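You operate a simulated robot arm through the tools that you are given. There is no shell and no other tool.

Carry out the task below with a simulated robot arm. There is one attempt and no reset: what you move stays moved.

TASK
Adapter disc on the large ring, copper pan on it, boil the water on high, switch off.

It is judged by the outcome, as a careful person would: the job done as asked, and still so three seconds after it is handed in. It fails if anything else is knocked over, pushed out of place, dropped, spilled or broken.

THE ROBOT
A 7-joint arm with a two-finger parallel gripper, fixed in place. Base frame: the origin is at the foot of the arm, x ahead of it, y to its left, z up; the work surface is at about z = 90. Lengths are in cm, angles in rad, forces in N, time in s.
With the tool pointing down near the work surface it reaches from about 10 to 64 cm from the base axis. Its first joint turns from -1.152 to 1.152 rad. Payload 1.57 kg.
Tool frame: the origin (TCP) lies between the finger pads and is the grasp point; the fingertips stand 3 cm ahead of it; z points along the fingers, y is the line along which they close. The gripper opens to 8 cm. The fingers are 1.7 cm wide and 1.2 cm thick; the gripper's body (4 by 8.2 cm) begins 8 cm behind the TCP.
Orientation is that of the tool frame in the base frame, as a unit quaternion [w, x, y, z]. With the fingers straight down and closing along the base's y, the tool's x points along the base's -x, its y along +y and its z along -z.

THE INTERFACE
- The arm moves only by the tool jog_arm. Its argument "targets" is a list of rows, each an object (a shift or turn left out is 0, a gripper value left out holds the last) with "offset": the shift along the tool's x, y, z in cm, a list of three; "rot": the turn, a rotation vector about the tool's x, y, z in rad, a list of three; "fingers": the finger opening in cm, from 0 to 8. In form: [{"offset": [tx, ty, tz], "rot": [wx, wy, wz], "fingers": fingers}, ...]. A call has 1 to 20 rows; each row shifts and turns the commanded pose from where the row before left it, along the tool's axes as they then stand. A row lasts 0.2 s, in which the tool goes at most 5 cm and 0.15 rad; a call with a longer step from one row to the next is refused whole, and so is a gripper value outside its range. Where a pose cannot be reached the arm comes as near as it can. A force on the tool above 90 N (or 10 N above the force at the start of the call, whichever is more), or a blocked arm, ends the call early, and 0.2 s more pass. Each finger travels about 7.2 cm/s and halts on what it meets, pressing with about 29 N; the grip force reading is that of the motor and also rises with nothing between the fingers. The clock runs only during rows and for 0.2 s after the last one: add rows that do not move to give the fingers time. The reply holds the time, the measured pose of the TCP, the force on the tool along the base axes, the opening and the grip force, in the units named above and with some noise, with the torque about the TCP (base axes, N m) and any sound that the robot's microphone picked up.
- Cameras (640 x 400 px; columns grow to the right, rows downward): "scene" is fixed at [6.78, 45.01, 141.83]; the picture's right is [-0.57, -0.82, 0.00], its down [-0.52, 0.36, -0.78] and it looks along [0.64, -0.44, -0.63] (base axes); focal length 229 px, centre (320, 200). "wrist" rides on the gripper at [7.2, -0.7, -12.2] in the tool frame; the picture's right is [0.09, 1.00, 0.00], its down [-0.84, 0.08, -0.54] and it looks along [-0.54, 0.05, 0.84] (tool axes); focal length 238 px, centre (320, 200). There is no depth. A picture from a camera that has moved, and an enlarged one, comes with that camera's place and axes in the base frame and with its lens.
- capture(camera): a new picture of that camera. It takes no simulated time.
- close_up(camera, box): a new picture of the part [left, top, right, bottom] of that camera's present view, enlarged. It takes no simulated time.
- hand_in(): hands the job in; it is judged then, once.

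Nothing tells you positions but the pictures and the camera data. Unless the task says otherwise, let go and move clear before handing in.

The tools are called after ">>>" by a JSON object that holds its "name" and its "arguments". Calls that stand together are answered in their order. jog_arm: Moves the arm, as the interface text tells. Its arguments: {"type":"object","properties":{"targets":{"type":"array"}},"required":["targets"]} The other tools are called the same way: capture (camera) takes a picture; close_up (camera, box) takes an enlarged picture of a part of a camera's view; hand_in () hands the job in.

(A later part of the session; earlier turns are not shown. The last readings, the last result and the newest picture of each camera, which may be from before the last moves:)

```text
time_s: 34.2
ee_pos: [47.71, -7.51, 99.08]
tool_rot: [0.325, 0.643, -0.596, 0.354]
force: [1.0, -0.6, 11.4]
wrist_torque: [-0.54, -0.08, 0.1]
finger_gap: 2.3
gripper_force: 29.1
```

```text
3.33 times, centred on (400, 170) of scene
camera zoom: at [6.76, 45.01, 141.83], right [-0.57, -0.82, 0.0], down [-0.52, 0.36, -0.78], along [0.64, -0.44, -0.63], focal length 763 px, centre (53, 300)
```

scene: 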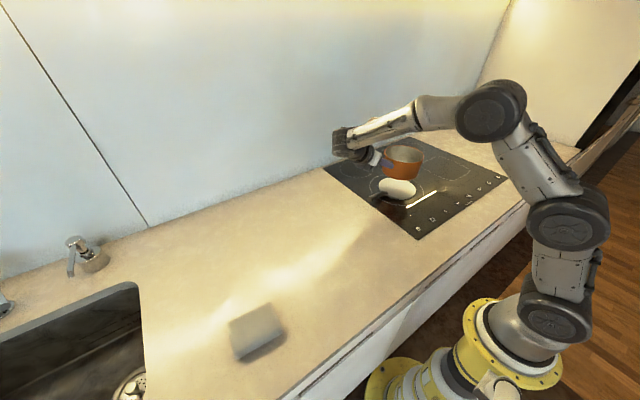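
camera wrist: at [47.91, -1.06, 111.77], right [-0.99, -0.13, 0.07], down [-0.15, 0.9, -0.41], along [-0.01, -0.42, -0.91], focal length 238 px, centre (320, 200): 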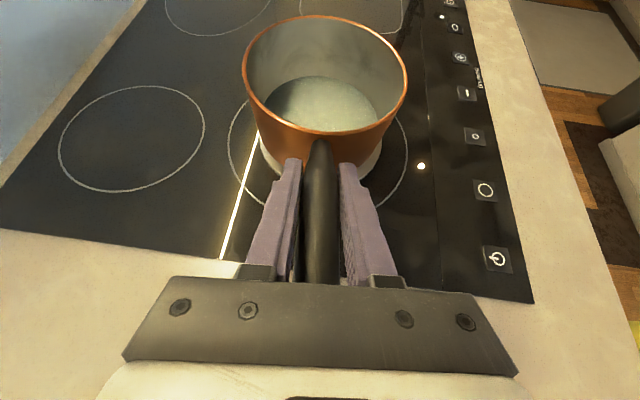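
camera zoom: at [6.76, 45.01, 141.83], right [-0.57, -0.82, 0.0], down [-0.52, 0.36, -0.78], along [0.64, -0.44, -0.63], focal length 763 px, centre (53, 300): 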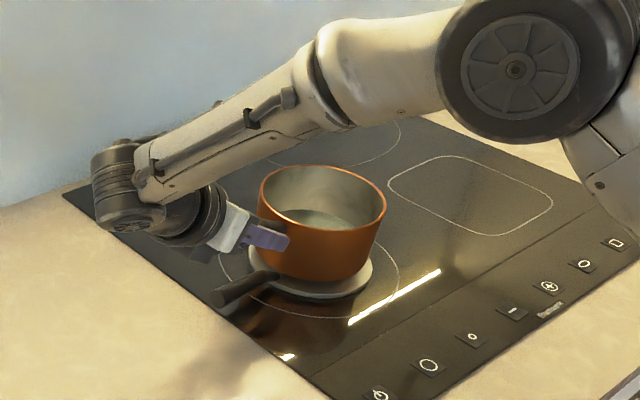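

The pan has touched the disc. I'm checking the seating closely before letting go.

>>> {"name": "close_up", "arguments": {"camera": "scene", "box": [370, 155, 430, 205]}}

>>> {"name": "close_up", "arguments": {"camera": "wrist", "box": [220, 0, 430, 210]}}

```text
8.00 times, centred on (400, 180) of scene
camera zoom: at [6.76, 45.01, 141.83], right [-0.57, -0.82, 0.0], down [-0.52, 0.36, -0.78], along [0.64, -0.44, -0.63], focal length 1832 px, centre (-320, 360)
```

zoom: 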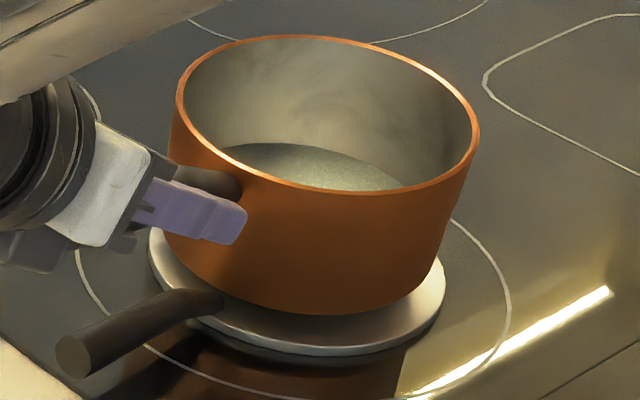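

```text
1.90 times, centred on (325, 105) of wrist
camera zoom: at [47.91, -1.06, 111.77], right [-0.99, -0.13, 0.07], down [-0.15, 0.9, -0.41], along [-0.01, -0.42, -0.91], focal length 454 px, centre (310, 381)
```

zoom: 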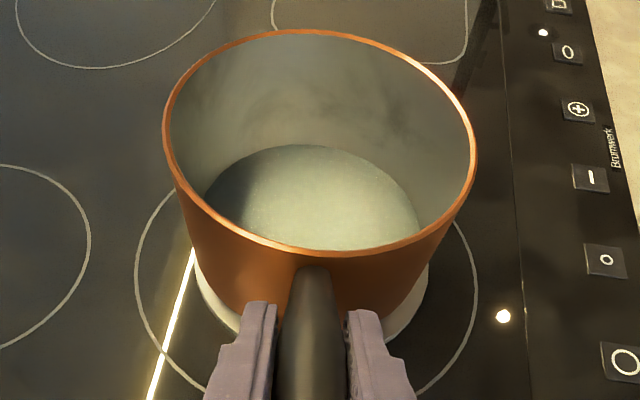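

It's touching, but I'm pressing down with about 11 N. I'm easing up in small steps so the pan sits flat under its own weight.

>>> {"name": "jog_arm", "arguments": {"targets": [{"offset": [0.105, 0, -0.068]}, {}]}}

>>> {"name": "close_up", "arguments": {"camera": "scene", "box": [370, 155, 430, 205]}}

>>> {"name": "close_up", "arguments": {"camera": "wrist", "box": [220, 0, 430, 210]}}

```text
time_s: 34.8
ee_pos: [47.58, -7.52, 99.03]
tool_rot: [0.326, 0.644, -0.596, 0.352]
force: [2.2, -2.2, 7.8]
wrist_torque: [-0.43, -0.18, 0.12]
finger_gap: 2.25
gripper_force: 28.7
```

```text
8.00 times, centred on (400, 180) of scene
camera zoom: at [6.77, 45.0, 141.83], right [-0.57, -0.82, 0.0], down [-0.52, 0.36, -0.78], along [0.64, -0.44, -0.63], focal length 1832 px, centre (-320, 360)
```

zoom: 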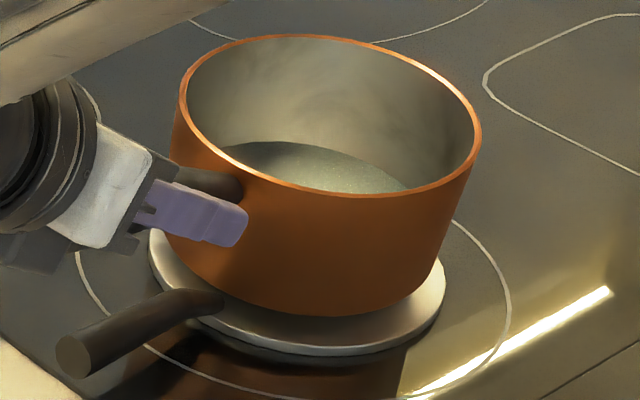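

```text
1.90 times, centred on (325, 105) of wrist
camera zoom: at [47.86, -1.09, 111.73], right [-0.99, -0.13, 0.08], down [-0.15, 0.9, -0.41], along [-0.02, -0.42, -0.91], focal length 454 px, centre (310, 381)
```

zoom: 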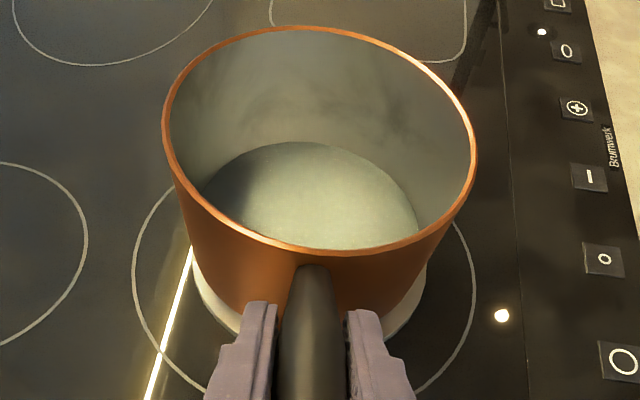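

The height reading suggests the pan may be resting on the inner end of the disc's handle instead of the plate. I'm lifting 1.5 cm to see the gap clearly.

>>> {"name": "jog_arm", "arguments": {"targets": [{"offset": [0.3, 0, -0.19]}, {"offset": [0.55, 0, -0.35]}, {"offset": [0.41, 0, -0.27]}, {}, {}]}}

>>> {"name": "close_up", "arguments": {"camera": "scene", "box": [370, 155, 430, 205]}}

>>> {"name": "capture", "arguments": {"camera": "wrist"}}

>>> {"name": "close_up", "arguments": {"camera": "wrist", "box": [220, 0, 430, 210]}}

```text
time_s: 36.0
ee_pos: [47.56, -7.64, 100.66]
tool_rot: [0.326, 0.644, -0.596, 0.352]
force: [-0.9, 0.2, -5.5]
wrist_torque: [0.41, 0.05, 0.01]
finger_gap: 2.3
gripper_force: 29.0
```

```text
8.00 times, centred on (400, 180) of scene
camera zoom: at [6.79, 45.0, 141.83], right [-0.57, -0.82, 0.0], down [-0.52, 0.36, -0.78], along [0.64, -0.44, -0.63], focal length 1832 px, centre (-320, 360)
```

zoom: 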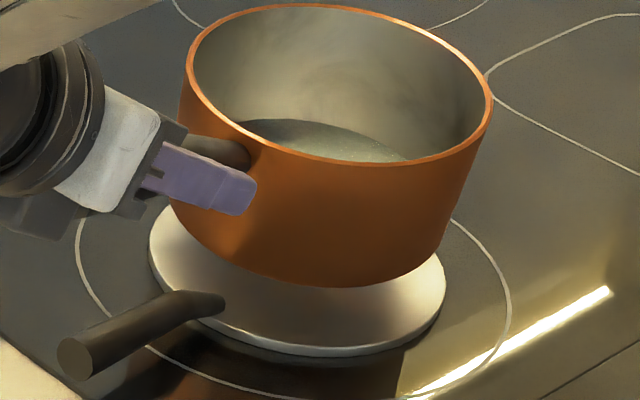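

```text
taken
camera wrist: at [47.87, -1.14, 113.29], right [-0.99, -0.13, 0.08], down [-0.15, 0.9, -0.41], along [-0.02, -0.42, -0.91], focal length 238 px, centre (320, 200)
```

wrist: 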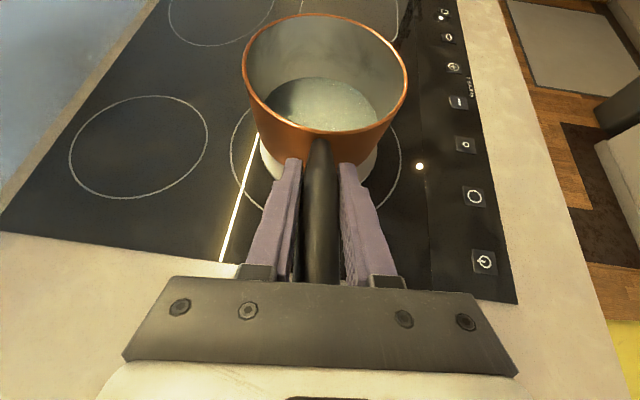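

```text
1.90 times, centred on (325, 105) of wrist
camera zoom: at [47.87, -1.14, 113.29], right [-0.99, -0.13, 0.08], down [-0.15, 0.9, -0.41], along [-0.02, -0.42, -0.91], focal length 454 px, centre (310, 381)
```

zoom: 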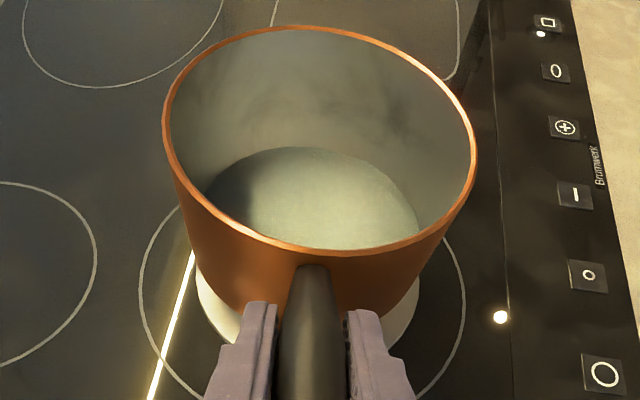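

The contact came about 0.8 cm higher than the plate top should be, and the pan tipped slightly. That fits its near edge landing on the handle end where it overlaps the disc. I'll level it by 0.03 rad and shift about 0.7 cm toward -y to clear the handle end.

>>> {"name": "jog_arm", "arguments": {"targets": [{"rot": [0, -0.015, 0]}, {"rot": [0, -0.015, 0]}, {"offset": [0.19, 0.03, 0.3]}, {"offset": [0.19, 0.03, 0.3]}, {}]}}

>>> {"name": "close_up", "arguments": {"camera": "scene", "box": [370, 155, 430, 205]}}

>>> {"name": "close_up", "arguments": {"camera": "wrist", "box": [220, 0, 430, 210]}}

```text
time_s: 37.2
ee_pos: [47.67, -8.27, 100.49]
tool_rot: [0.316, 0.65, -0.601, 0.342]
force: [-0.4, 0.7, -6.4]
wrist_torque: [0.41, 0.02, 0.0]
finger_gap: 2.27
gripper_force: 29.5
```

```text
8.00 times, centred on (400, 180) of scene
camera zoom: at [6.79, 45.0, 141.83], right [-0.57, -0.82, 0.0], down [-0.52, 0.36, -0.78], along [0.64, -0.44, -0.63], focal length 1832 px, centre (-320, 360)
```

zoom: 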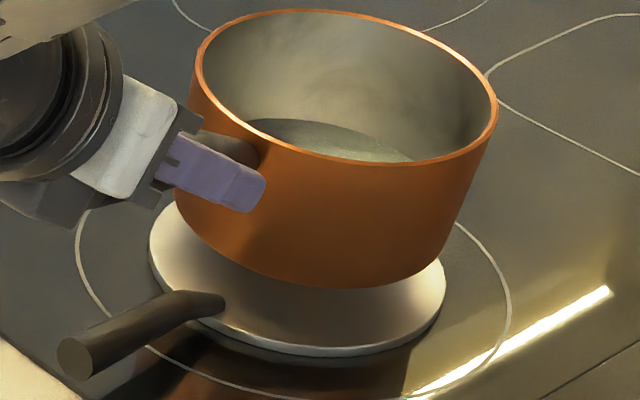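

```text
1.90 times, centred on (325, 105) of wrist
camera zoom: at [47.97, -2.23, 113.41], right [-0.99, -0.13, 0.08], down [-0.15, 0.91, -0.38], along [-0.02, -0.39, -0.92], focal length 454 px, centre (310, 381)
```

zoom: 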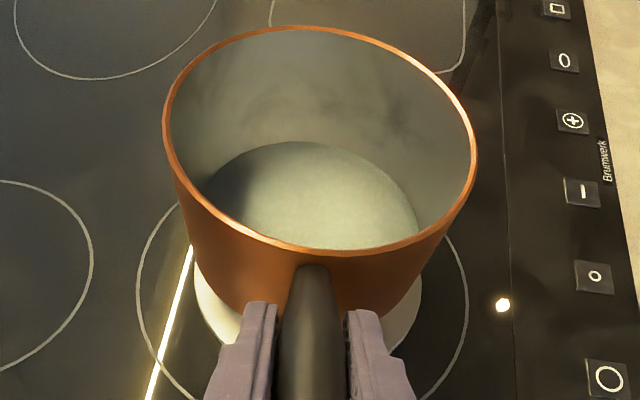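

Now lowering again in stages, watching the force.

>>> {"name": "jog_arm", "arguments": {"targets": [{"offset": [-0.41, 0, 0.28]}, {"offset": [-0.33, 0, 0.226]}, {"offset": [-0.25, 0, 0.17]}, {}]}}

>>> {"name": "close_up", "arguments": {"camera": "scene", "box": [370, 155, 430, 205]}}

```text
time_s: 38.2
ee_pos: [47.73, -8.27, 99.45]
tool_rot: [0.318, 0.649, -0.601, 0.342]
force: [0.3, -0.3, -5.6]
wrist_torque: [0.43, 0.02, 0.0]
finger_gap: 2.26
gripper_force: 28.6
```

```text
8.00 times, centred on (400, 180) of scene
camera zoom: at [6.79, 45.0, 141.83], right [-0.57, -0.82, 0.0], down [-0.52, 0.36, -0.78], along [0.64, -0.44, -0.63], focal length 1832 px, centre (-320, 360)
```

zoom: 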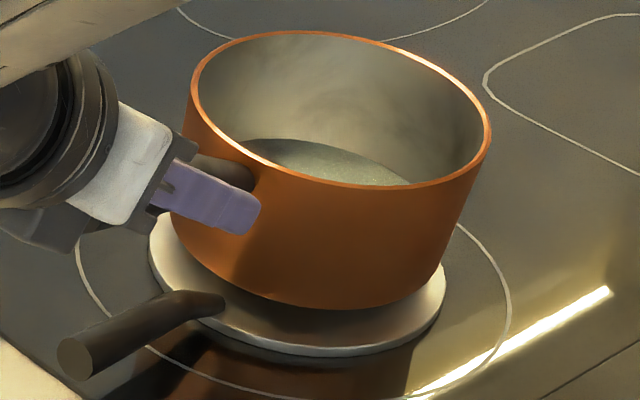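

>>> {"name": "jog_arm", "arguments": {"targets": [{"offset": [-0.165, 0, 0.113]}, {}]}}

>>> {"name": "close_up", "arguments": {"camera": "scene", "box": [370, 155, 430, 205]}}

```text
time_s: 38.8
ee_pos: [47.63, -8.22, 99.21]
tool_rot: [0.316, 0.65, -0.601, 0.342]
force: [0.1, -0.3, -5.8]
wrist_torque: [0.43, 0.03, -0.02]
finger_gap: 2.27
gripper_force: 29.3
```

```text
8.00 times, centred on (400, 180) of scene
camera zoom: at [6.79, 45.0, 141.83], right [-0.57, -0.82, 0.0], down [-0.52, 0.36, -0.78], along [0.64, -0.44, -0.63], focal length 1832 px, centre (-320, 360)
```

zoom: 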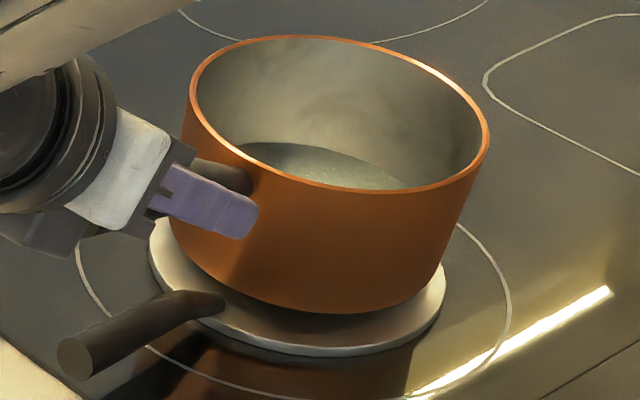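

No contact yet, already lower than the earlier contact relative to the handle. Continuing in small steps.

>>> {"name": "jog_arm", "arguments": {"targets": [{"offset": [-0.165, 0, 0.113]}, {}]}}

>>> {"name": "jog_arm", "arguments": {"targets": [{"offset": [-0.125, 0, 0.085]}, {}]}}

>>> {"name": "close_up", "arguments": {"camera": "scene", "box": [370, 155, 430, 205]}}

```text
time_s: 39.4
ee_pos: [47.75, -8.24, 99.07]
tool_rot: [0.317, 0.65, -0.6, 0.342]
force: [0.4, 0.6, -6.0]
wrist_torque: [0.47, 0.04, -0.02]
finger_gap: 2.26
gripper_force: 28.9
```

```text
time_s: 40.0
ee_pos: [47.7, -8.25, 98.94]
tool_rot: [0.317, 0.649, -0.602, 0.341]
force: [0.8, -1.5, -5.1]
wrist_torque: [0.28, 0.02, 0.01]
finger_gap: 2.28
gripper_force: 29.0
```

```text
8.00 times, centred on (400, 180) of scene
camera zoom: at [6.79, 45.0, 141.83], right [-0.57, -0.82, 0.0], down [-0.52, 0.36, -0.78], along [0.64, -0.44, -0.63], focal length 1832 px, centre (-320, 360)
```

zoom: 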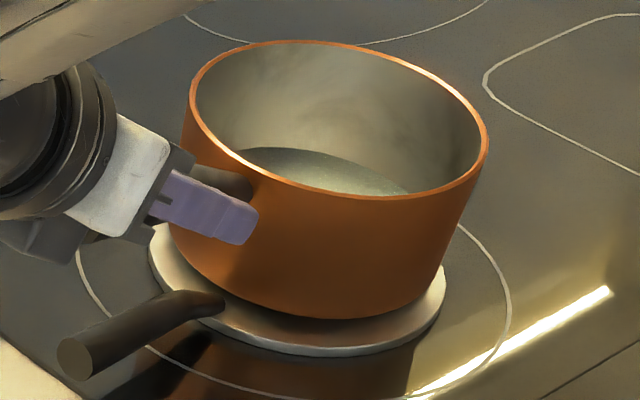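

First touch is at the far edge (the torque dropped). I'm lowering a bit more so the near edge comes down too.

>>> {"name": "jog_arm", "arguments": {"targets": [{"offset": [-0.083, 0, 0.057]}, {"offset": [-0.083, 0, 0.057]}, {}]}}

>>> {"name": "close_up", "arguments": {"camera": "scene", "box": [370, 155, 430, 205]}}

>>> {"name": "close_up", "arguments": {"camera": "wrist", "box": [220, 0, 430, 210]}}

```text
time_s: 40.8
ee_pos: [47.65, -8.28, 98.59]
tool_rot: [0.317, 0.649, -0.601, 0.341]
force: [0.3, 0.4, -5.7]
wrist_torque: [0.42, 0.0, 0.0]
finger_gap: 2.3
gripper_force: 29.4
```

```text
8.00 times, centred on (400, 180) of scene
camera zoom: at [6.79, 45.0, 141.83], right [-0.57, -0.82, 0.0], down [-0.52, 0.36, -0.78], along [0.64, -0.44, -0.63], focal length 1832 px, centre (-320, 360)
```

zoom: 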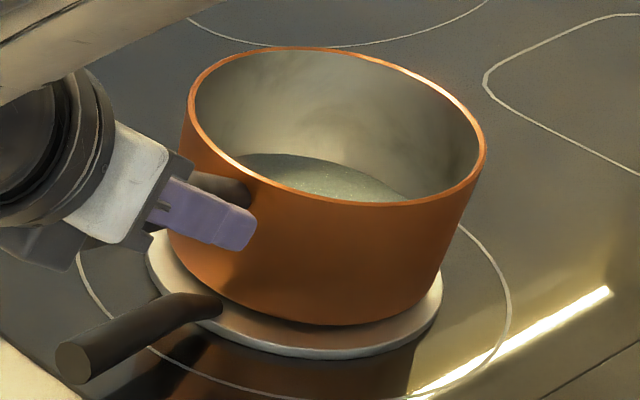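

```text
1.90 times, centred on (325, 105) of wrist
camera zoom: at [47.93, -2.18, 111.48], right [-0.99, -0.13, 0.08], down [-0.15, 0.91, -0.38], along [-0.02, -0.39, -0.92], focal length 454 px, centre (310, 381)
```

zoom: 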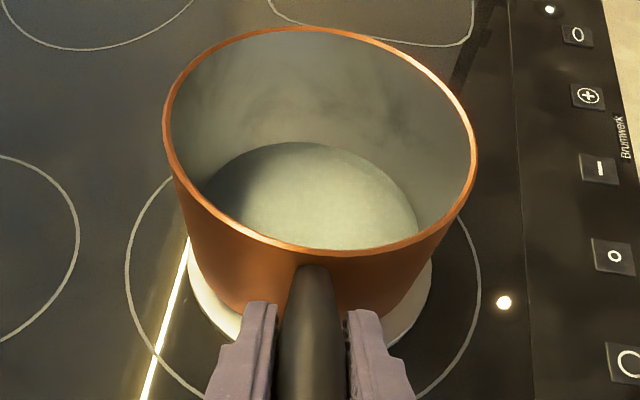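

The touch released, so the near edge has just cleared the handle end and the pan is now below it. Continuing down to the plate.

>>> {"name": "jog_arm", "arguments": {"targets": [{"offset": [-0.125, 0, 0.085]}, {}]}}

>>> {"name": "jog_arm", "arguments": {"targets": [{"offset": [-0.083, 0, 0.057]}, {}]}}

>>> {"name": "close_up", "arguments": {"camera": "scene", "box": [370, 155, 430, 205]}}

```text
time_s: 41.4
ee_pos: [47.72, -8.21, 98.48]
tool_rot: [0.316, 0.65, -0.601, 0.342]
force: [-0.2, 0.4, -5.1]
wrist_torque: [0.4, 0.03, 0.0]
finger_gap: 2.26
gripper_force: 29.1
```

```text
time_s: 42.0
ee_pos: [47.65, -8.24, 98.49]
tool_rot: [0.317, 0.649, -0.6, 0.343]
force: [-0.1, 0.9, -2.6]
wrist_torque: [0.07, 0.2, 0.02]
finger_gap: 2.25
gripper_force: 28.8
```

```text
8.00 times, centred on (400, 180) of scene
camera zoom: at [6.78, 45.01, 141.83], right [-0.57, -0.82, 0.0], down [-0.52, 0.36, -0.78], along [0.64, -0.44, -0.63], focal length 1832 px, centre (-320, 360)
```

zoom: 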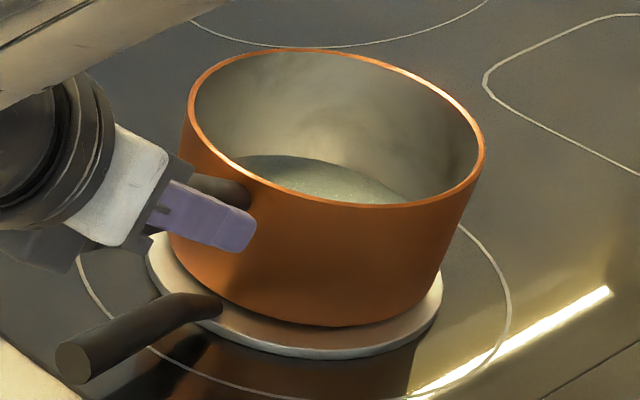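

Contact is now at plate height, slightly on the -x side first. One more small step down to seat it fully.

>>> {"name": "jog_arm", "arguments": {"targets": [{"offset": [-0.083, 0, 0.057]}, {}]}}

>>> {"name": "close_up", "arguments": {"camera": "wrist", "box": [220, 0, 430, 210]}}

```text
time_s: 42.6
ee_pos: [47.64, -8.22, 98.4]
tool_rot: [0.316, 0.65, -0.601, 0.342]
force: [2.4, 1.7, 0.0]
wrist_torque: [-0.08, 0.16, 0.14]
finger_gap: 2.28
gripper_force: 28.6
```

```text
1.90 times, centred on (325, 105) of wrist
camera zoom: at [47.99, -2.24, 111.21], right [-0.99, -0.13, 0.08], down [-0.15, 0.91, -0.38], along [-0.02, -0.39, -0.92], focal length 454 px, centre (310, 381)
```

zoom: 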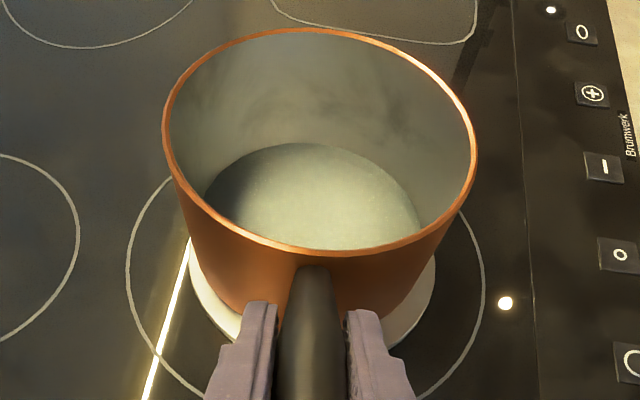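

The tool now carries no weight, so the disc supports the pan. Releasing gradually.

>>> {"name": "jog_arm", "arguments": {"targets": [{"fingers": 2.5}, {"fingers": 2.9}, {"fingers": 3.6}, {"fingers": 4.6}, {}, {}]}}

>>> {"name": "close_up", "arguments": {"camera": "scene", "box": [370, 155, 430, 205]}}

>>> {"name": "capture", "arguments": {"camera": "wrist"}}

```text
time_s: 44.0
ee_pos: [47.67, -8.33, 98.41]
tool_rot: [0.317, 0.649, -0.601, 0.342]
force: [-1.0, -0.4, 0.0]
wrist_torque: [-0.02, -0.02, 0.01]
finger_gap: 4.6
gripper_force: 0.1
```

```text
8.00 times, centred on (400, 180) of scene
camera zoom: at [6.78, 45.01, 141.83], right [-0.57, -0.82, 0.0], down [-0.52, 0.36, -0.78], along [0.64, -0.44, -0.63], focal length 1832 px, centre (-320, 360)
```

zoom: 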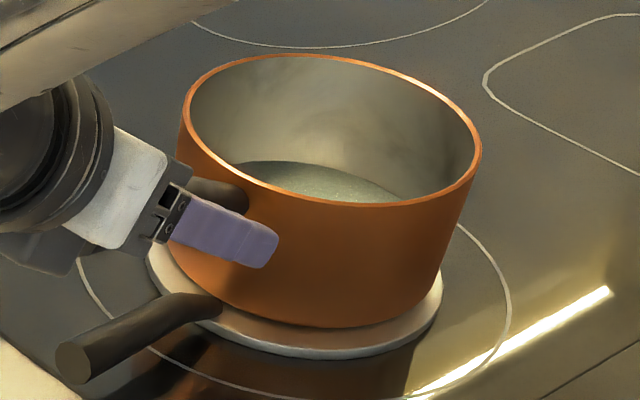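

```text
taken
camera wrist: at [47.97, -2.25, 111.18], right [-0.99, -0.13, 0.08], down [-0.15, 0.91, -0.38], along [-0.02, -0.39, -0.92], focal length 238 px, centre (320, 200)
```

wrist: 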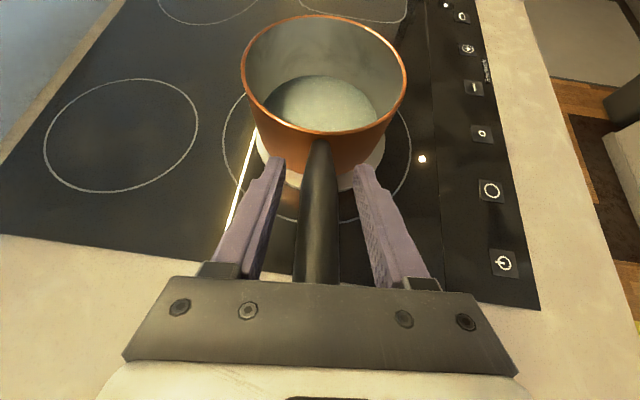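

The pan stays put. I'm withdrawing along the tool axis, then up.

>>> {"name": "jog_arm", "arguments": {"targets": [{"offset": [0, 0, -1.5]}, {"offset": [0, 0, -2.5]}, {"offset": [0, 0, -3]}, {"offset": [0, 0, -3]}, {"offset": [0, 0, -3]}, {"offset": [2.5, 0, -1.7]}, {"offset": [2.5, 0, -1.7]}, {"offset": [2.5, 0, -1.7]}, {}]}}

>>> {"name": "capture", "arguments": {"camera": "scene"}}

>>> {"name": "close_up", "arguments": {"camera": "scene", "box": [360, 150, 440, 210]}}

>>> {"name": "capture", "arguments": {"camera": "wrist"}}

```text
time_s: 46.0
ee_pos: [46.87, 2.35, 114.71]
tool_rot: [0.317, 0.649, -0.601, 0.342]
force: [-0.2, 0.2, -0.1]
wrist_torque: [0.0, 0.03, 0.0]
finger_gap: 4.6
gripper_force: 0.1
```

```text
taken
```

scene: 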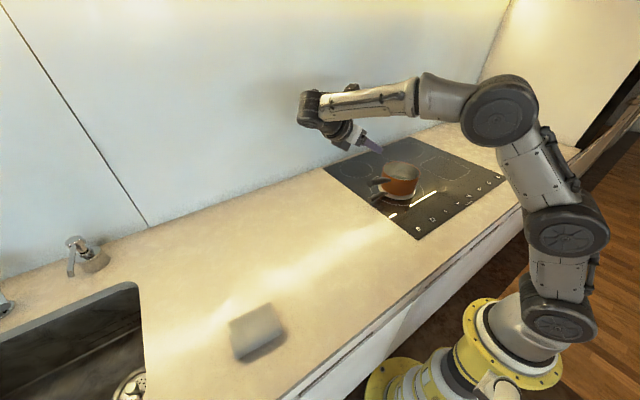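

```text
6.67 times, centred on (400, 180) of scene
camera zoom: at [6.78, 45.01, 141.83], right [-0.57, -0.82, 0.0], down [-0.52, 0.36, -0.78], along [0.64, -0.44, -0.63], focal length 1527 px, centre (-213, 333)
```

zoom: 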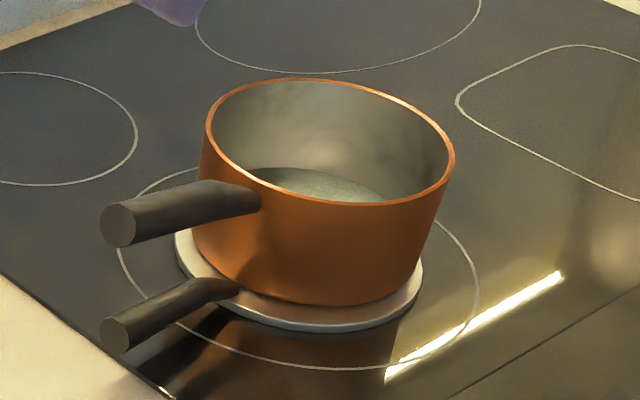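

```text
taken
camera wrist: at [47.08, 8.41, 127.6], right [-0.99, -0.13, 0.08], down [-0.15, 0.91, -0.38], along [-0.02, -0.39, -0.92], focal length 238 px, centre (320, 200)
```

wrist: 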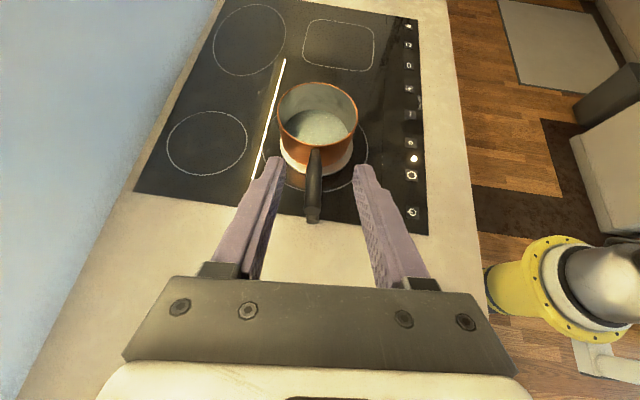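

The pan sits on the disc, both centred in the large ring. I'm returning the tool to vertical with closed fingers to press the touch buttons.

>>> {"name": "jog_arm", "arguments": {"targets": [{"rot": [0, -0.1386, 0], "fingers": 0}, {"rot": [0, -0.1386, 0]}, {"rot": [0, -0.1386, 0]}, {"rot": [0, -0.1386, 0]}, {"rot": [0, -0.1386, 0]}, {"rot": [0, -0.1386, 0]}, {"rot": [0, -0.1386, 0]}, {"rot": [0, 0, 0.1499]}, {"rot": [0, 0, 0.1499]}, {"rot": [0, 0, 0.1499]}, {"rot": [0, 0, 0.1499]}, {"rot": [0, 0, 0.1499]}, {"rot": [0, 0, 0.1499]}, {"rot": [0, 0, 0.1499]}, {"rot": [0, 0, 0.1499]}, {"rot": [0, 0, 0.1499]}, {"rot": [0, 0, 0.1499]}, {"rot": [0, 0, 0.1499]}, {}]}}

>>> {"name": "capture", "arguments": {"camera": "scene"}}

```text
time_s: 50.0
ee_pos: [46.88, 2.48, 114.69]
tool_rot: [0.0, 0.002, 1.0, 0.0]
force: [-0.3, 0.3, -0.5]
wrist_torque: [0.0, -0.02, 0.0]
finger_gap: 0.0
gripper_force: 21.4
```

```text
taken
```

scene: 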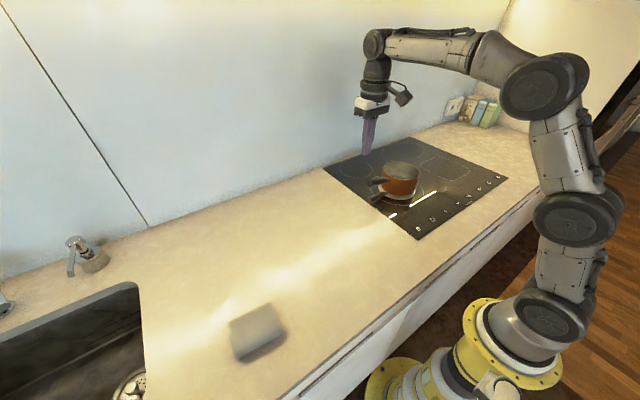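

Moving back over the control strip near the power button for a precise look.

>>> {"name": "jog_arm", "arguments": {"targets": [{"offset": [3, -1.47, 0.9]}, {"offset": [3, -1.47, 0.9]}, {"offset": [3, -1.47, 0.9]}, {"offset": [3, -1.47, 0.9]}, {"offset": [3, -1.47, 0.9]}, {"offset": [3, -1.47, 0.9]}, {"offset": [3, -1.47, 0.9]}, {}]}}

>>> {"name": "capture", "arguments": {"camera": "wrist"}}

>>> {"name": "capture", "arguments": {"camera": "scene"}}

```text
time_s: 51.8
ee_pos: [26.06, -7.86, 108.35]
tool_rot: [0.0, 0.0, 1.0, 0.001]
force: [0.4, 0.4, 0.2]
wrist_torque: [-0.03, -0.02, -0.01]
finger_gap: 0.0
gripper_force: 21.1
```

```text
taken
camera wrist: at [18.81, -8.54, 120.58], right [-0.09, 1.0, 0.0], down [0.84, 0.08, 0.54], along [0.54, 0.05, -0.84], focal length 238 px, centre (320, 200)
```

wrist: 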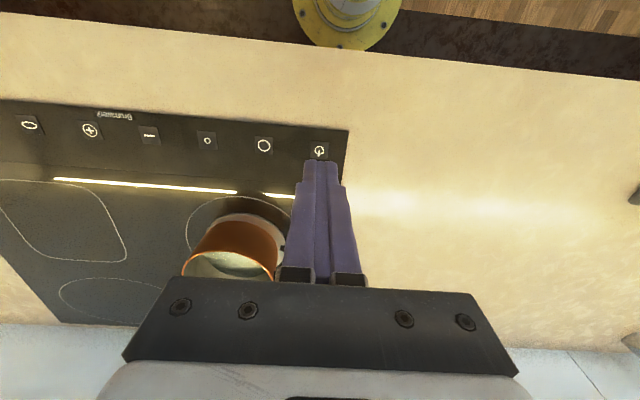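

```text
taken
```

scene: 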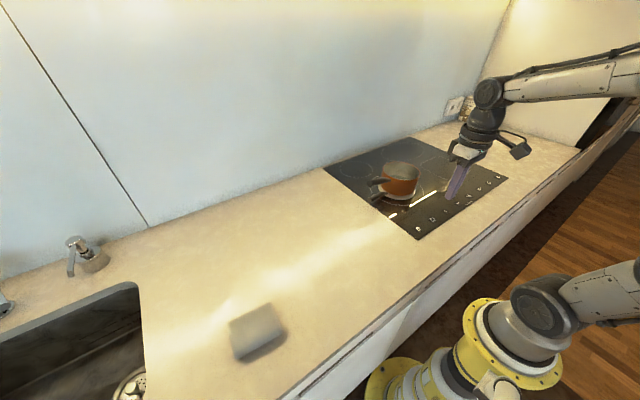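

Power icon is at (30.4, -7.6), circle at (30.4, -14.9) and plus at (30.2, -36.8). Going down to just above the power icon.

>>> {"name": "jog_arm", "arguments": {"targets": [{"offset": [-2.17, 0.13, 4]}, {"offset": [-2.17, 0.13, 4]}, {"offset": [0, 0, 4]}, {"offset": [0, 0, 2]}, {}]}}

>>> {"name": "close_up", "arguments": {"camera": "wrist", "box": [220, 80, 420, 205]}}

>>> {"name": "close_up", "arguments": {"camera": "scene", "box": [400, 170, 480, 240]}}

```text
time_s: 53.0
ee_pos: [30.45, -7.55, 94.36]
tool_rot: [0.0, 0.0, 1.0, 0.0]
force: [0.9, -1.3, -0.4]
wrist_torque: [0.01, 0.03, -0.02]
finger_gap: 0.0
gripper_force: 21.3
```

```text
3.20 times, centred on (320, 142) of wrist
camera zoom: at [23.32, -8.22, 106.53], right [-0.09, 1.0, 0.0], down [0.84, 0.08, 0.54], along [0.54, 0.05, -0.84], focal length 763 px, centre (320, 384)
```

zoom: 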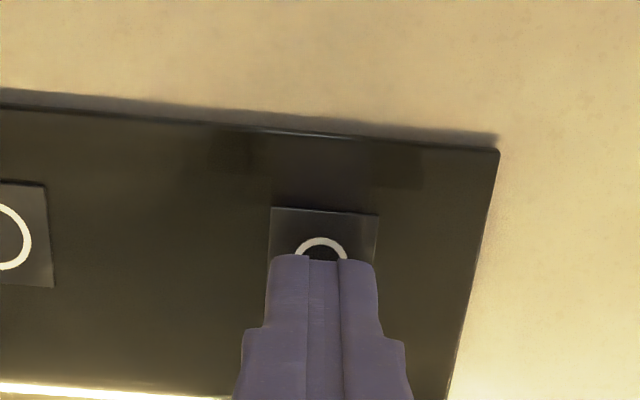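

```text
5.71 times, centred on (440, 205) of scene
camera zoom: at [6.78, 45.01, 141.83], right [-0.57, -0.82, 0.0], down [-0.52, 0.36, -0.78], along [0.64, -0.44, -0.63], focal length 1308 px, centre (-366, 171)
```

zoom: 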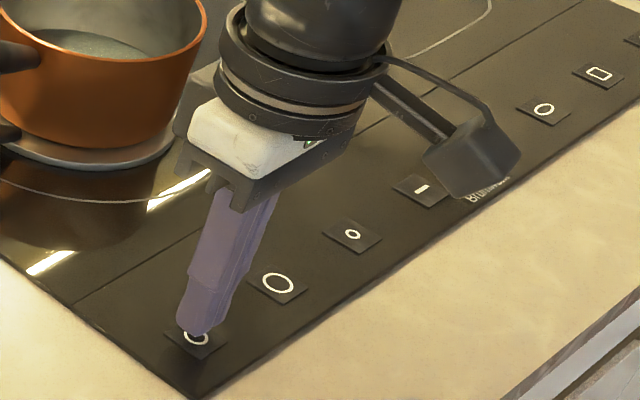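

The tip is right over the power icon. Pressing down gently.

>>> {"name": "jog_arm", "arguments": {"targets": [{"offset": [0, 0, 0.3]}, {"offset": [0, 0, 0.3]}, {"offset": [0, 0, 0.2]}, {}]}}

>>> {"name": "close_up", "arguments": {"camera": "scene", "box": [340, 140, 520, 240]}}

```text
time_s: 54.0
ee_pos: [30.29, -7.61, 93.59]
tool_rot: [0.001, 0.002, 1.0, 0.0]
force: [0.6, -0.2, 0.4]
wrist_torque: [0.02, 0.02, -0.01]
finger_gap: 0.02
gripper_force: 21.1
```

```text
3.56 times, centred on (430, 190) of scene
camera zoom: at [6.78, 45.01, 141.83], right [-0.57, -0.82, 0.0], down [-0.52, 0.36, -0.78], along [0.64, -0.44, -0.63], focal length 814 px, centre (-71, 236)
```

zoom: 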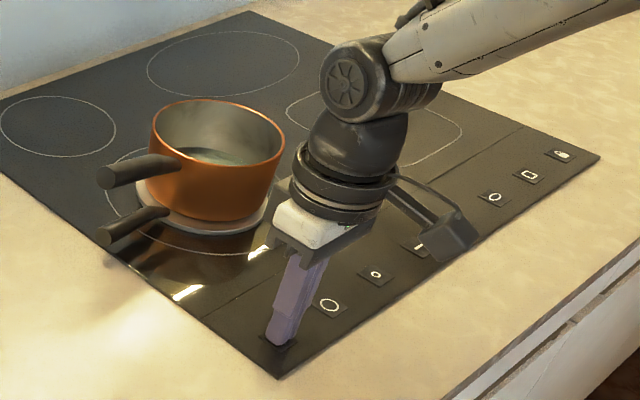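

>>> {"name": "jog_arm", "arguments": {"targets": [{"offset": [0, 0, 0.15]}, {}]}}

>>> {"name": "close_up", "arguments": {"camera": "wrist", "box": [120, 60, 420, 247]}}

```text
time_s: 54.6
ee_pos: [30.27, -7.64, 93.44]
tool_rot: [0.0, 0.001, 1.0, 0.001]
force: [-0.6, 0.2, 0.9]
wrist_torque: [0.02, -0.01, 0.03]
finger_gap: 0.01
gripper_force: 21.0
```

```text
2.13 times, centred on (270, 154) of wrist
camera zoom: at [23.06, -8.23, 105.67], right [-0.09, 1.0, 0.0], down [0.84, 0.08, 0.54], along [0.54, 0.05, -0.84], focal length 508 px, centre (427, 299)
```

zoom: 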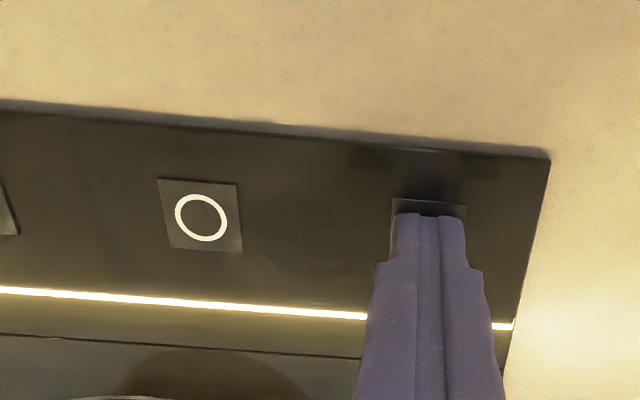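

No firm contact yet. Continuing in small steps.

>>> {"name": "jog_arm", "arguments": {"targets": [{"offset": [0, 0, 0.15]}, {}]}}

>>> {"name": "capture", "arguments": {"camera": "wrist"}}

```text
time_s: 55.2
ee_pos: [30.22, -7.57, 93.5]
tool_rot: [-0.001, 0.001, 1.0, 0.001]
force: [-4.1, -1.8, 11.5]
wrist_torque: [-0.04, 0.2, -0.03]
finger_gap: 0.02
gripper_force: 21.1
```

```text
taken
camera wrist: at [23.05, -8.22, 105.61], right [-0.09, 1.0, 0.0], down [0.84, 0.08, 0.54], along [0.54, 0.05, -0.84], focal length 238 px, centre (320, 200)
```

wrist: 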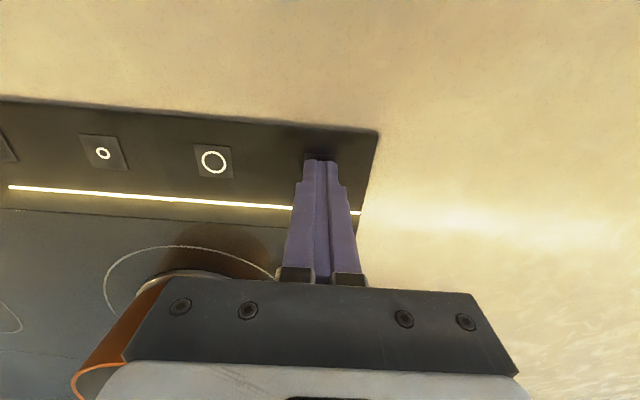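

Contact with 11.5 N. I'll hold a moment, then lift and look for lights or a beep.

>>> {"name": "jog_arm", "arguments": {"targets": [{}, {}]}}

>>> {"name": "jog_arm", "arguments": {"targets": [{"offset": [0, 0, -1.5]}, {"offset": [0, 0, -2]}, {}]}}

>>> {"name": "capture", "arguments": {"camera": "wrist"}}

>>> {"name": "close_up", "arguments": {"camera": "scene", "box": [340, 140, 520, 240]}}

```text
time_s: 55.8
ee_pos: [30.19, -7.76, 93.38]
tool_rot: [0.0, 0.001, 1.0, 0.0]
force: [-6.5, -1.6, 18.8]
wrist_torque: [-0.08, 0.35, -0.01]
finger_gap: 0.0
gripper_force: 21.1
```

```text
time_s: 56.6
ee_pos: [30.31, -7.63, 96.83]
tool_rot: [0.0, 0.001, 1.0, -0.001]
force: [-0.3, -0.2, -0.2]
wrist_torque: [-0.04, 0.01, -0.02]
finger_gap: 0.0
gripper_force: 21.3
```

```text
taken
camera wrist: at [23.11, -8.23, 109.07], right [-0.09, 1.0, 0.0], down [0.84, 0.08, 0.54], along [0.54, 0.05, -0.84], focal length 238 px, centre (320, 200)
```

wrist: 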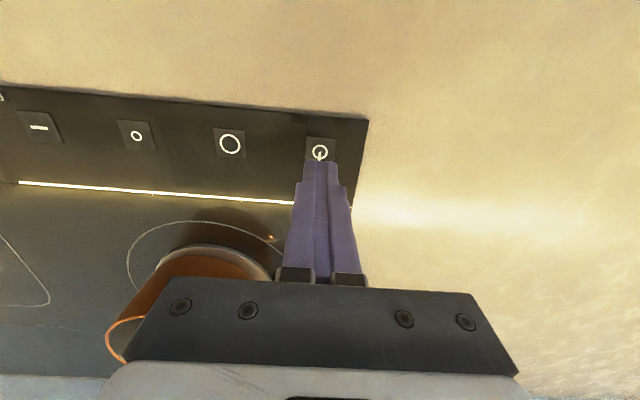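

```text
3.56 times, centred on (430, 190) of scene
camera zoom: at [6.78, 45.01, 141.83], right [-0.57, -0.82, 0.0], down [-0.52, 0.36, -0.78], along [0.64, -0.44, -0.63], focal length 814 px, centre (-71, 236)
```

zoom: 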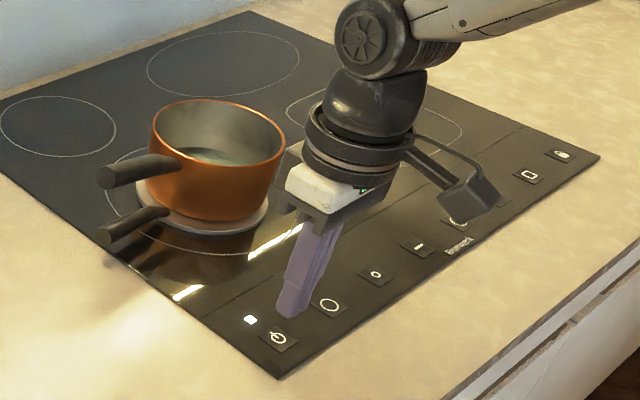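

A white spot has appeared next to the power icon. Zooming in on it.

>>> {"name": "close_up", "arguments": {"camera": "scene", "box": [405, 205, 445, 240]}}

>>> {"name": "close_up", "arguments": {"camera": "wrist", "box": [100, 100, 380, 275]}}

```text
11.43 times, centred on (425, 222) of scene
camera zoom: at [6.78, 45.01, 141.83], right [-0.57, -0.82, 0.0], down [-0.52, 0.36, -0.78], along [0.64, -0.44, -0.63], focal length 2617 px, centre (-880, -57)
```

zoom: 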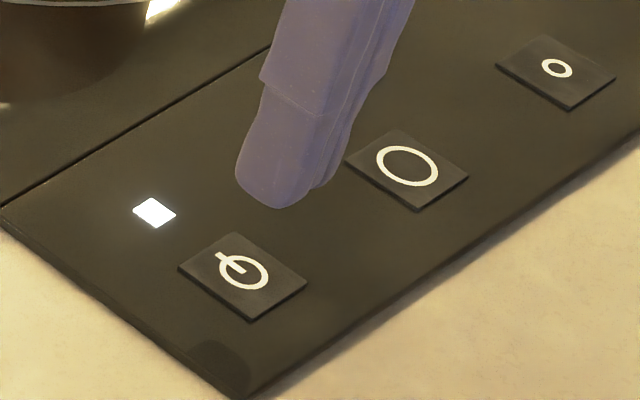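

```text
2.29 times, centred on (240, 188) of wrist
camera zoom: at [23.11, -8.23, 109.07], right [-0.09, 1.0, 0.0], down [0.84, 0.08, 0.54], along [0.54, 0.05, -0.84], focal length 545 px, centre (503, 229)
```

zoom: 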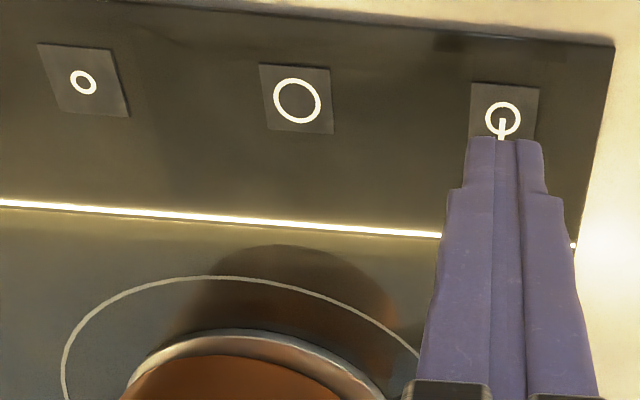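

The white indicator shows the hob is on. Next is the large-circle zone button, 7.3 cm toward -y.

>>> {"name": "jog_arm", "arguments": {"targets": [{"offset": [0, -3.65, 0]}, {"offset": [0, -3.65, 0]}, {"offset": [0, 0, 1.5]}, {"offset": [0, 0, 1.3]}, {"offset": [0, 0, 0.3]}, {"offset": [0, 0, 0.2]}, {"offset": [0, 0, 0.1]}, {}, {}, {"offset": [0, 0, -1.4]}, {"offset": [0, 0, -2]}, {}]}}

>>> {"name": "close_up", "arguments": {"camera": "scene", "box": [395, 180, 495, 240]}}

>>> {"name": "capture", "arguments": {"camera": "wrist"}}

```text
time_s: 59.2
ee_pos: [30.23, -14.9, 96.85]
tool_rot: [0.0, 0.001, 1.0, 0.0]
force: [0.2, 0.8, 0.8]
wrist_torque: [0.04, 0.03, 0.01]
finger_gap: 0.0
gripper_force: 21.5
```

```text
6.40 times, centred on (445, 210) of scene
camera zoom: at [6.78, 45.01, 141.83], right [-0.57, -0.82, 0.0], down [-0.52, 0.36, -0.78], along [0.64, -0.44, -0.63], focal length 1466 px, centre (-480, 136)
```

zoom: 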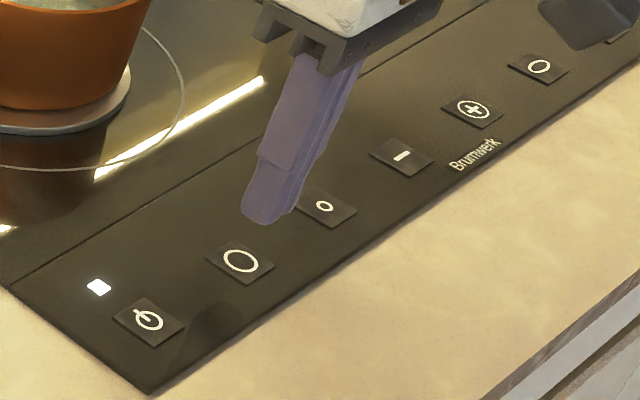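

```text
taken
camera wrist: at [23.03, -15.48, 109.06], right [-0.09, 1.0, 0.0], down [0.84, 0.08, 0.54], along [0.54, 0.05, -0.84], focal length 238 px, centre (320, 200)
```

wrist: 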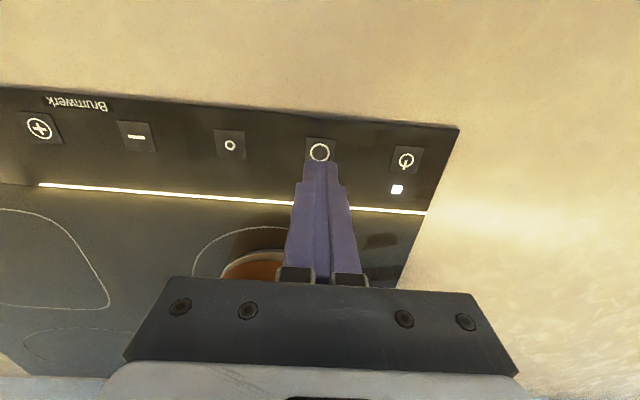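

No indicator appeared beside the circle button, so that press may not have made firm contact. Pressing again and reading the force.

>>> {"name": "jog_arm", "arguments": {"targets": [{"offset": [0, 0, 1.5]}, {"offset": [0, 0, 1.3]}, {"offset": [0, 0, 0.3]}, {"offset": [0, 0, 0.25]}, {"offset": [0, 0, 0.1]}, {}]}}

>>> {"name": "close_up", "arguments": {"camera": "scene", "box": [395, 180, 495, 240]}}

```text
time_s: 60.6
ee_pos: [30.26, -14.94, 93.42]
tool_rot: [0.0, 0.001, 1.0, 0.001]
force: [-0.2, 3.1, 7.2]
wrist_torque: [0.07, 0.02, -0.02]
finger_gap: 0.03
gripper_force: 21.0
```

```text
6.40 times, centred on (445, 210) of scene
camera zoom: at [6.77, 45.02, 141.83], right [-0.57, -0.82, 0.0], down [-0.52, 0.36, -0.78], along [0.64, -0.44, -0.63], focal length 1466 px, centre (-480, 136)
```

zoom: 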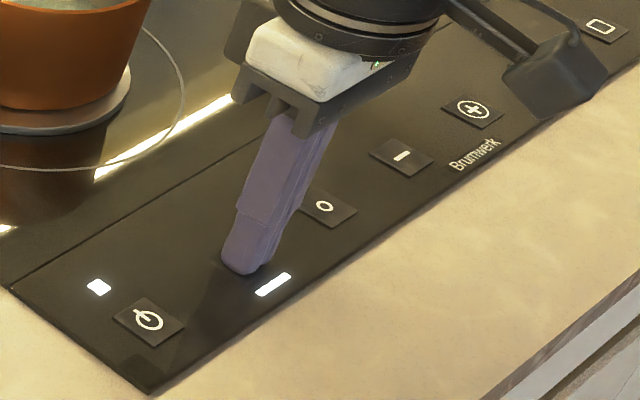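

A white bar lit below the circle button, so the zone is selected. Lifting and checking it persists.

>>> {"name": "jog_arm", "arguments": {"targets": [{"offset": [0, 0, -1.45]}, {"offset": [0, 0, -2]}, {}]}}

>>> {"name": "close_up", "arguments": {"camera": "scene", "box": [395, 180, 495, 240]}}

>>> {"name": "capture", "arguments": {"camera": "wrist"}}

```text
time_s: 61.4
ee_pos: [30.31, -14.91, 96.83]
tool_rot: [0.0, 0.001, 1.0, 0.0]
force: [0.1, 0.0, -0.4]
wrist_torque: [0.05, -0.02, -0.02]
finger_gap: 0.02
gripper_force: 21.4
```

```text
6.40 times, centred on (445, 210) of scene
camera zoom: at [6.78, 45.01, 141.83], right [-0.57, -0.82, 0.0], down [-0.52, 0.36, -0.78], along [0.64, -0.44, -0.63], focal length 1466 px, centre (-480, 136)
```

zoom: 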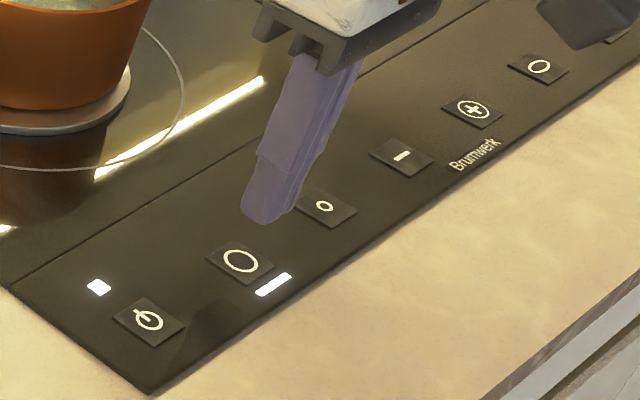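

```text
taken
camera wrist: at [23.1, -15.57, 109.01], right [-0.09, 1.0, 0.0], down [0.84, 0.08, 0.54], along [0.54, 0.05, -0.84], focal length 238 px, centre (320, 200)
```

wrist: 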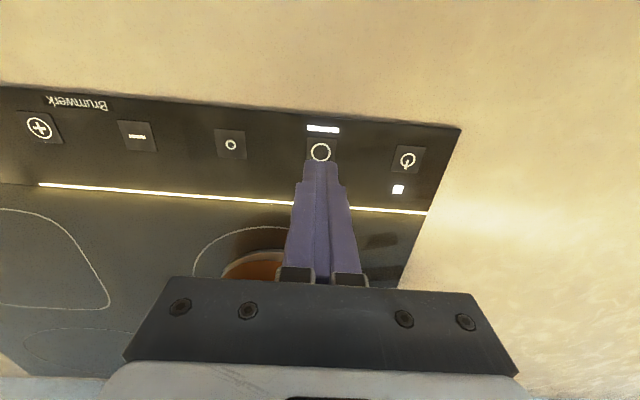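

The zone stays selected. Moving to the plus button and pressing once, reading the force.

>>> {"name": "jog_arm", "arguments": {"targets": [{"offset": [0, -3.65, 0]}, {"offset": [0, -3.65, 0]}, {"offset": [0, -3.65, 0]}, {"offset": [0, -3.65, 0]}, {"offset": [0, -3.65, 0]}, {"offset": [0, -3.65, 0]}, {"offset": [0, 0, 1.5]}, {"offset": [0, 0, 1.3]}, {"offset": [0, 0, 0.3]}, {"offset": [0, 0, 0.25]}, {"offset": [0, 0, 0.15]}, {}]}}

>>> {"name": "close_up", "arguments": {"camera": "scene", "box": [395, 160, 515, 240]}}

>>> {"name": "capture", "arguments": {"camera": "wrist"}}

```text
time_s: 64.0
ee_pos: [30.14, -36.96, 93.33]
tool_rot: [0.0, 0.0, 1.0, 0.0]
force: [-5.0, 3.1, 10.1]
wrist_torque: [0.14, 0.23, -0.01]
finger_gap: 0.02
gripper_force: 21.0
```

```text
5.00 times, centred on (455, 200) of scene
camera zoom: at [6.76, 45.03, 141.83], right [-0.57, -0.82, 0.0], down [-0.52, 0.36, -0.78], along [0.64, -0.44, -0.63], focal length 1145 px, centre (-355, 200)
```

zoom: 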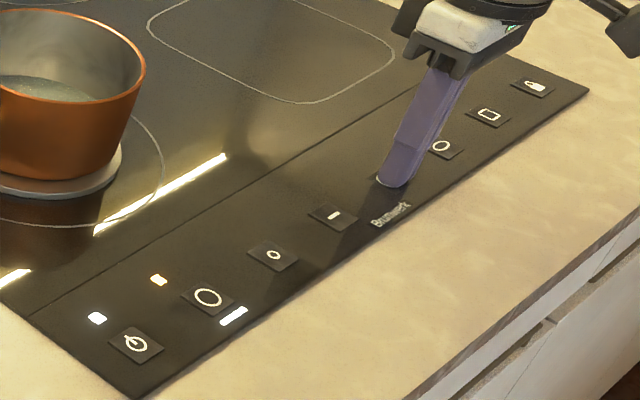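

```text
taken
camera wrist: at [22.99, -37.53, 105.61], right [-0.09, 1.0, 0.0], down [0.84, 0.08, 0.54], along [0.54, 0.05, -0.84], focal length 238 px, centre (320, 200)
```

wrist: 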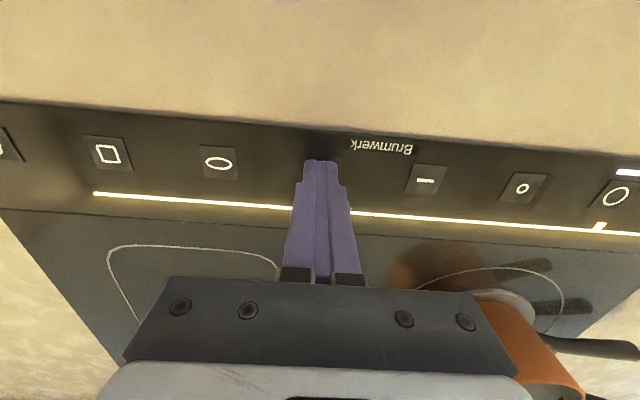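

An amber level light appeared above the circle. I'll lift and press plus again to see how the level display counts.

>>> {"name": "jog_arm", "arguments": {"targets": [{"offset": [0, 0, -1.2]}, {}, {"offset": [0, 0, 1.0]}, {"offset": [0, 0, 0.2]}, {}]}}

>>> {"name": "close_up", "arguments": {"camera": "scene", "box": [400, 200, 450, 235]}}

```text
time_s: 65.2
ee_pos: [30.23, -37.01, 93.32]
tool_rot: [0.001, 0.0, 1.0, 0.001]
force: [0.3, -0.6, 2.1]
wrist_torque: [-0.05, -0.02, 0.03]
finger_gap: 0.0
gripper_force: 21.2
```

```text
11.43 times, centred on (425, 218) of scene
camera zoom: at [6.78, 45.01, 141.83], right [-0.57, -0.82, 0.0], down [-0.52, 0.36, -0.78], along [0.64, -0.44, -0.63], focal length 2617 px, centre (-880, 0)
```

zoom: 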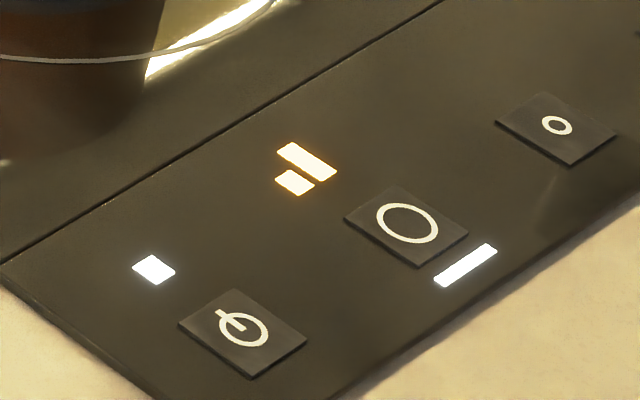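

Now two bars, so each press adds a level with growing bars. Pressing again.

>>> {"name": "jog_arm", "arguments": {"targets": [{"offset": [0, 0, -1.2]}, {}, {"offset": [0, 0, 1.0]}, {"offset": [0, 0, 0.25]}, {}]}}

>>> {"name": "close_up", "arguments": {"camera": "scene", "box": [400, 200, 450, 235]}}

```text
time_s: 66.4
ee_pos: [30.21, -37.04, 93.51]
tool_rot: [0.0, 0.001, 1.0, 0.0]
force: [-1.5, 2.6, 5.5]
wrist_torque: [0.1, 0.15, -0.01]
finger_gap: 0.0
gripper_force: 21.3
```

```text
11.43 times, centred on (425, 218) of scene
camera zoom: at [6.77, 45.02, 141.83], right [-0.57, -0.82, 0.0], down [-0.52, 0.36, -0.78], along [0.64, -0.44, -0.63], focal length 2617 px, centre (-880, 0)
```

zoom: 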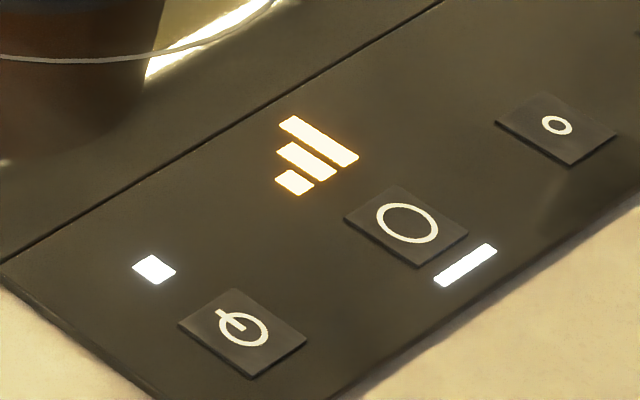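

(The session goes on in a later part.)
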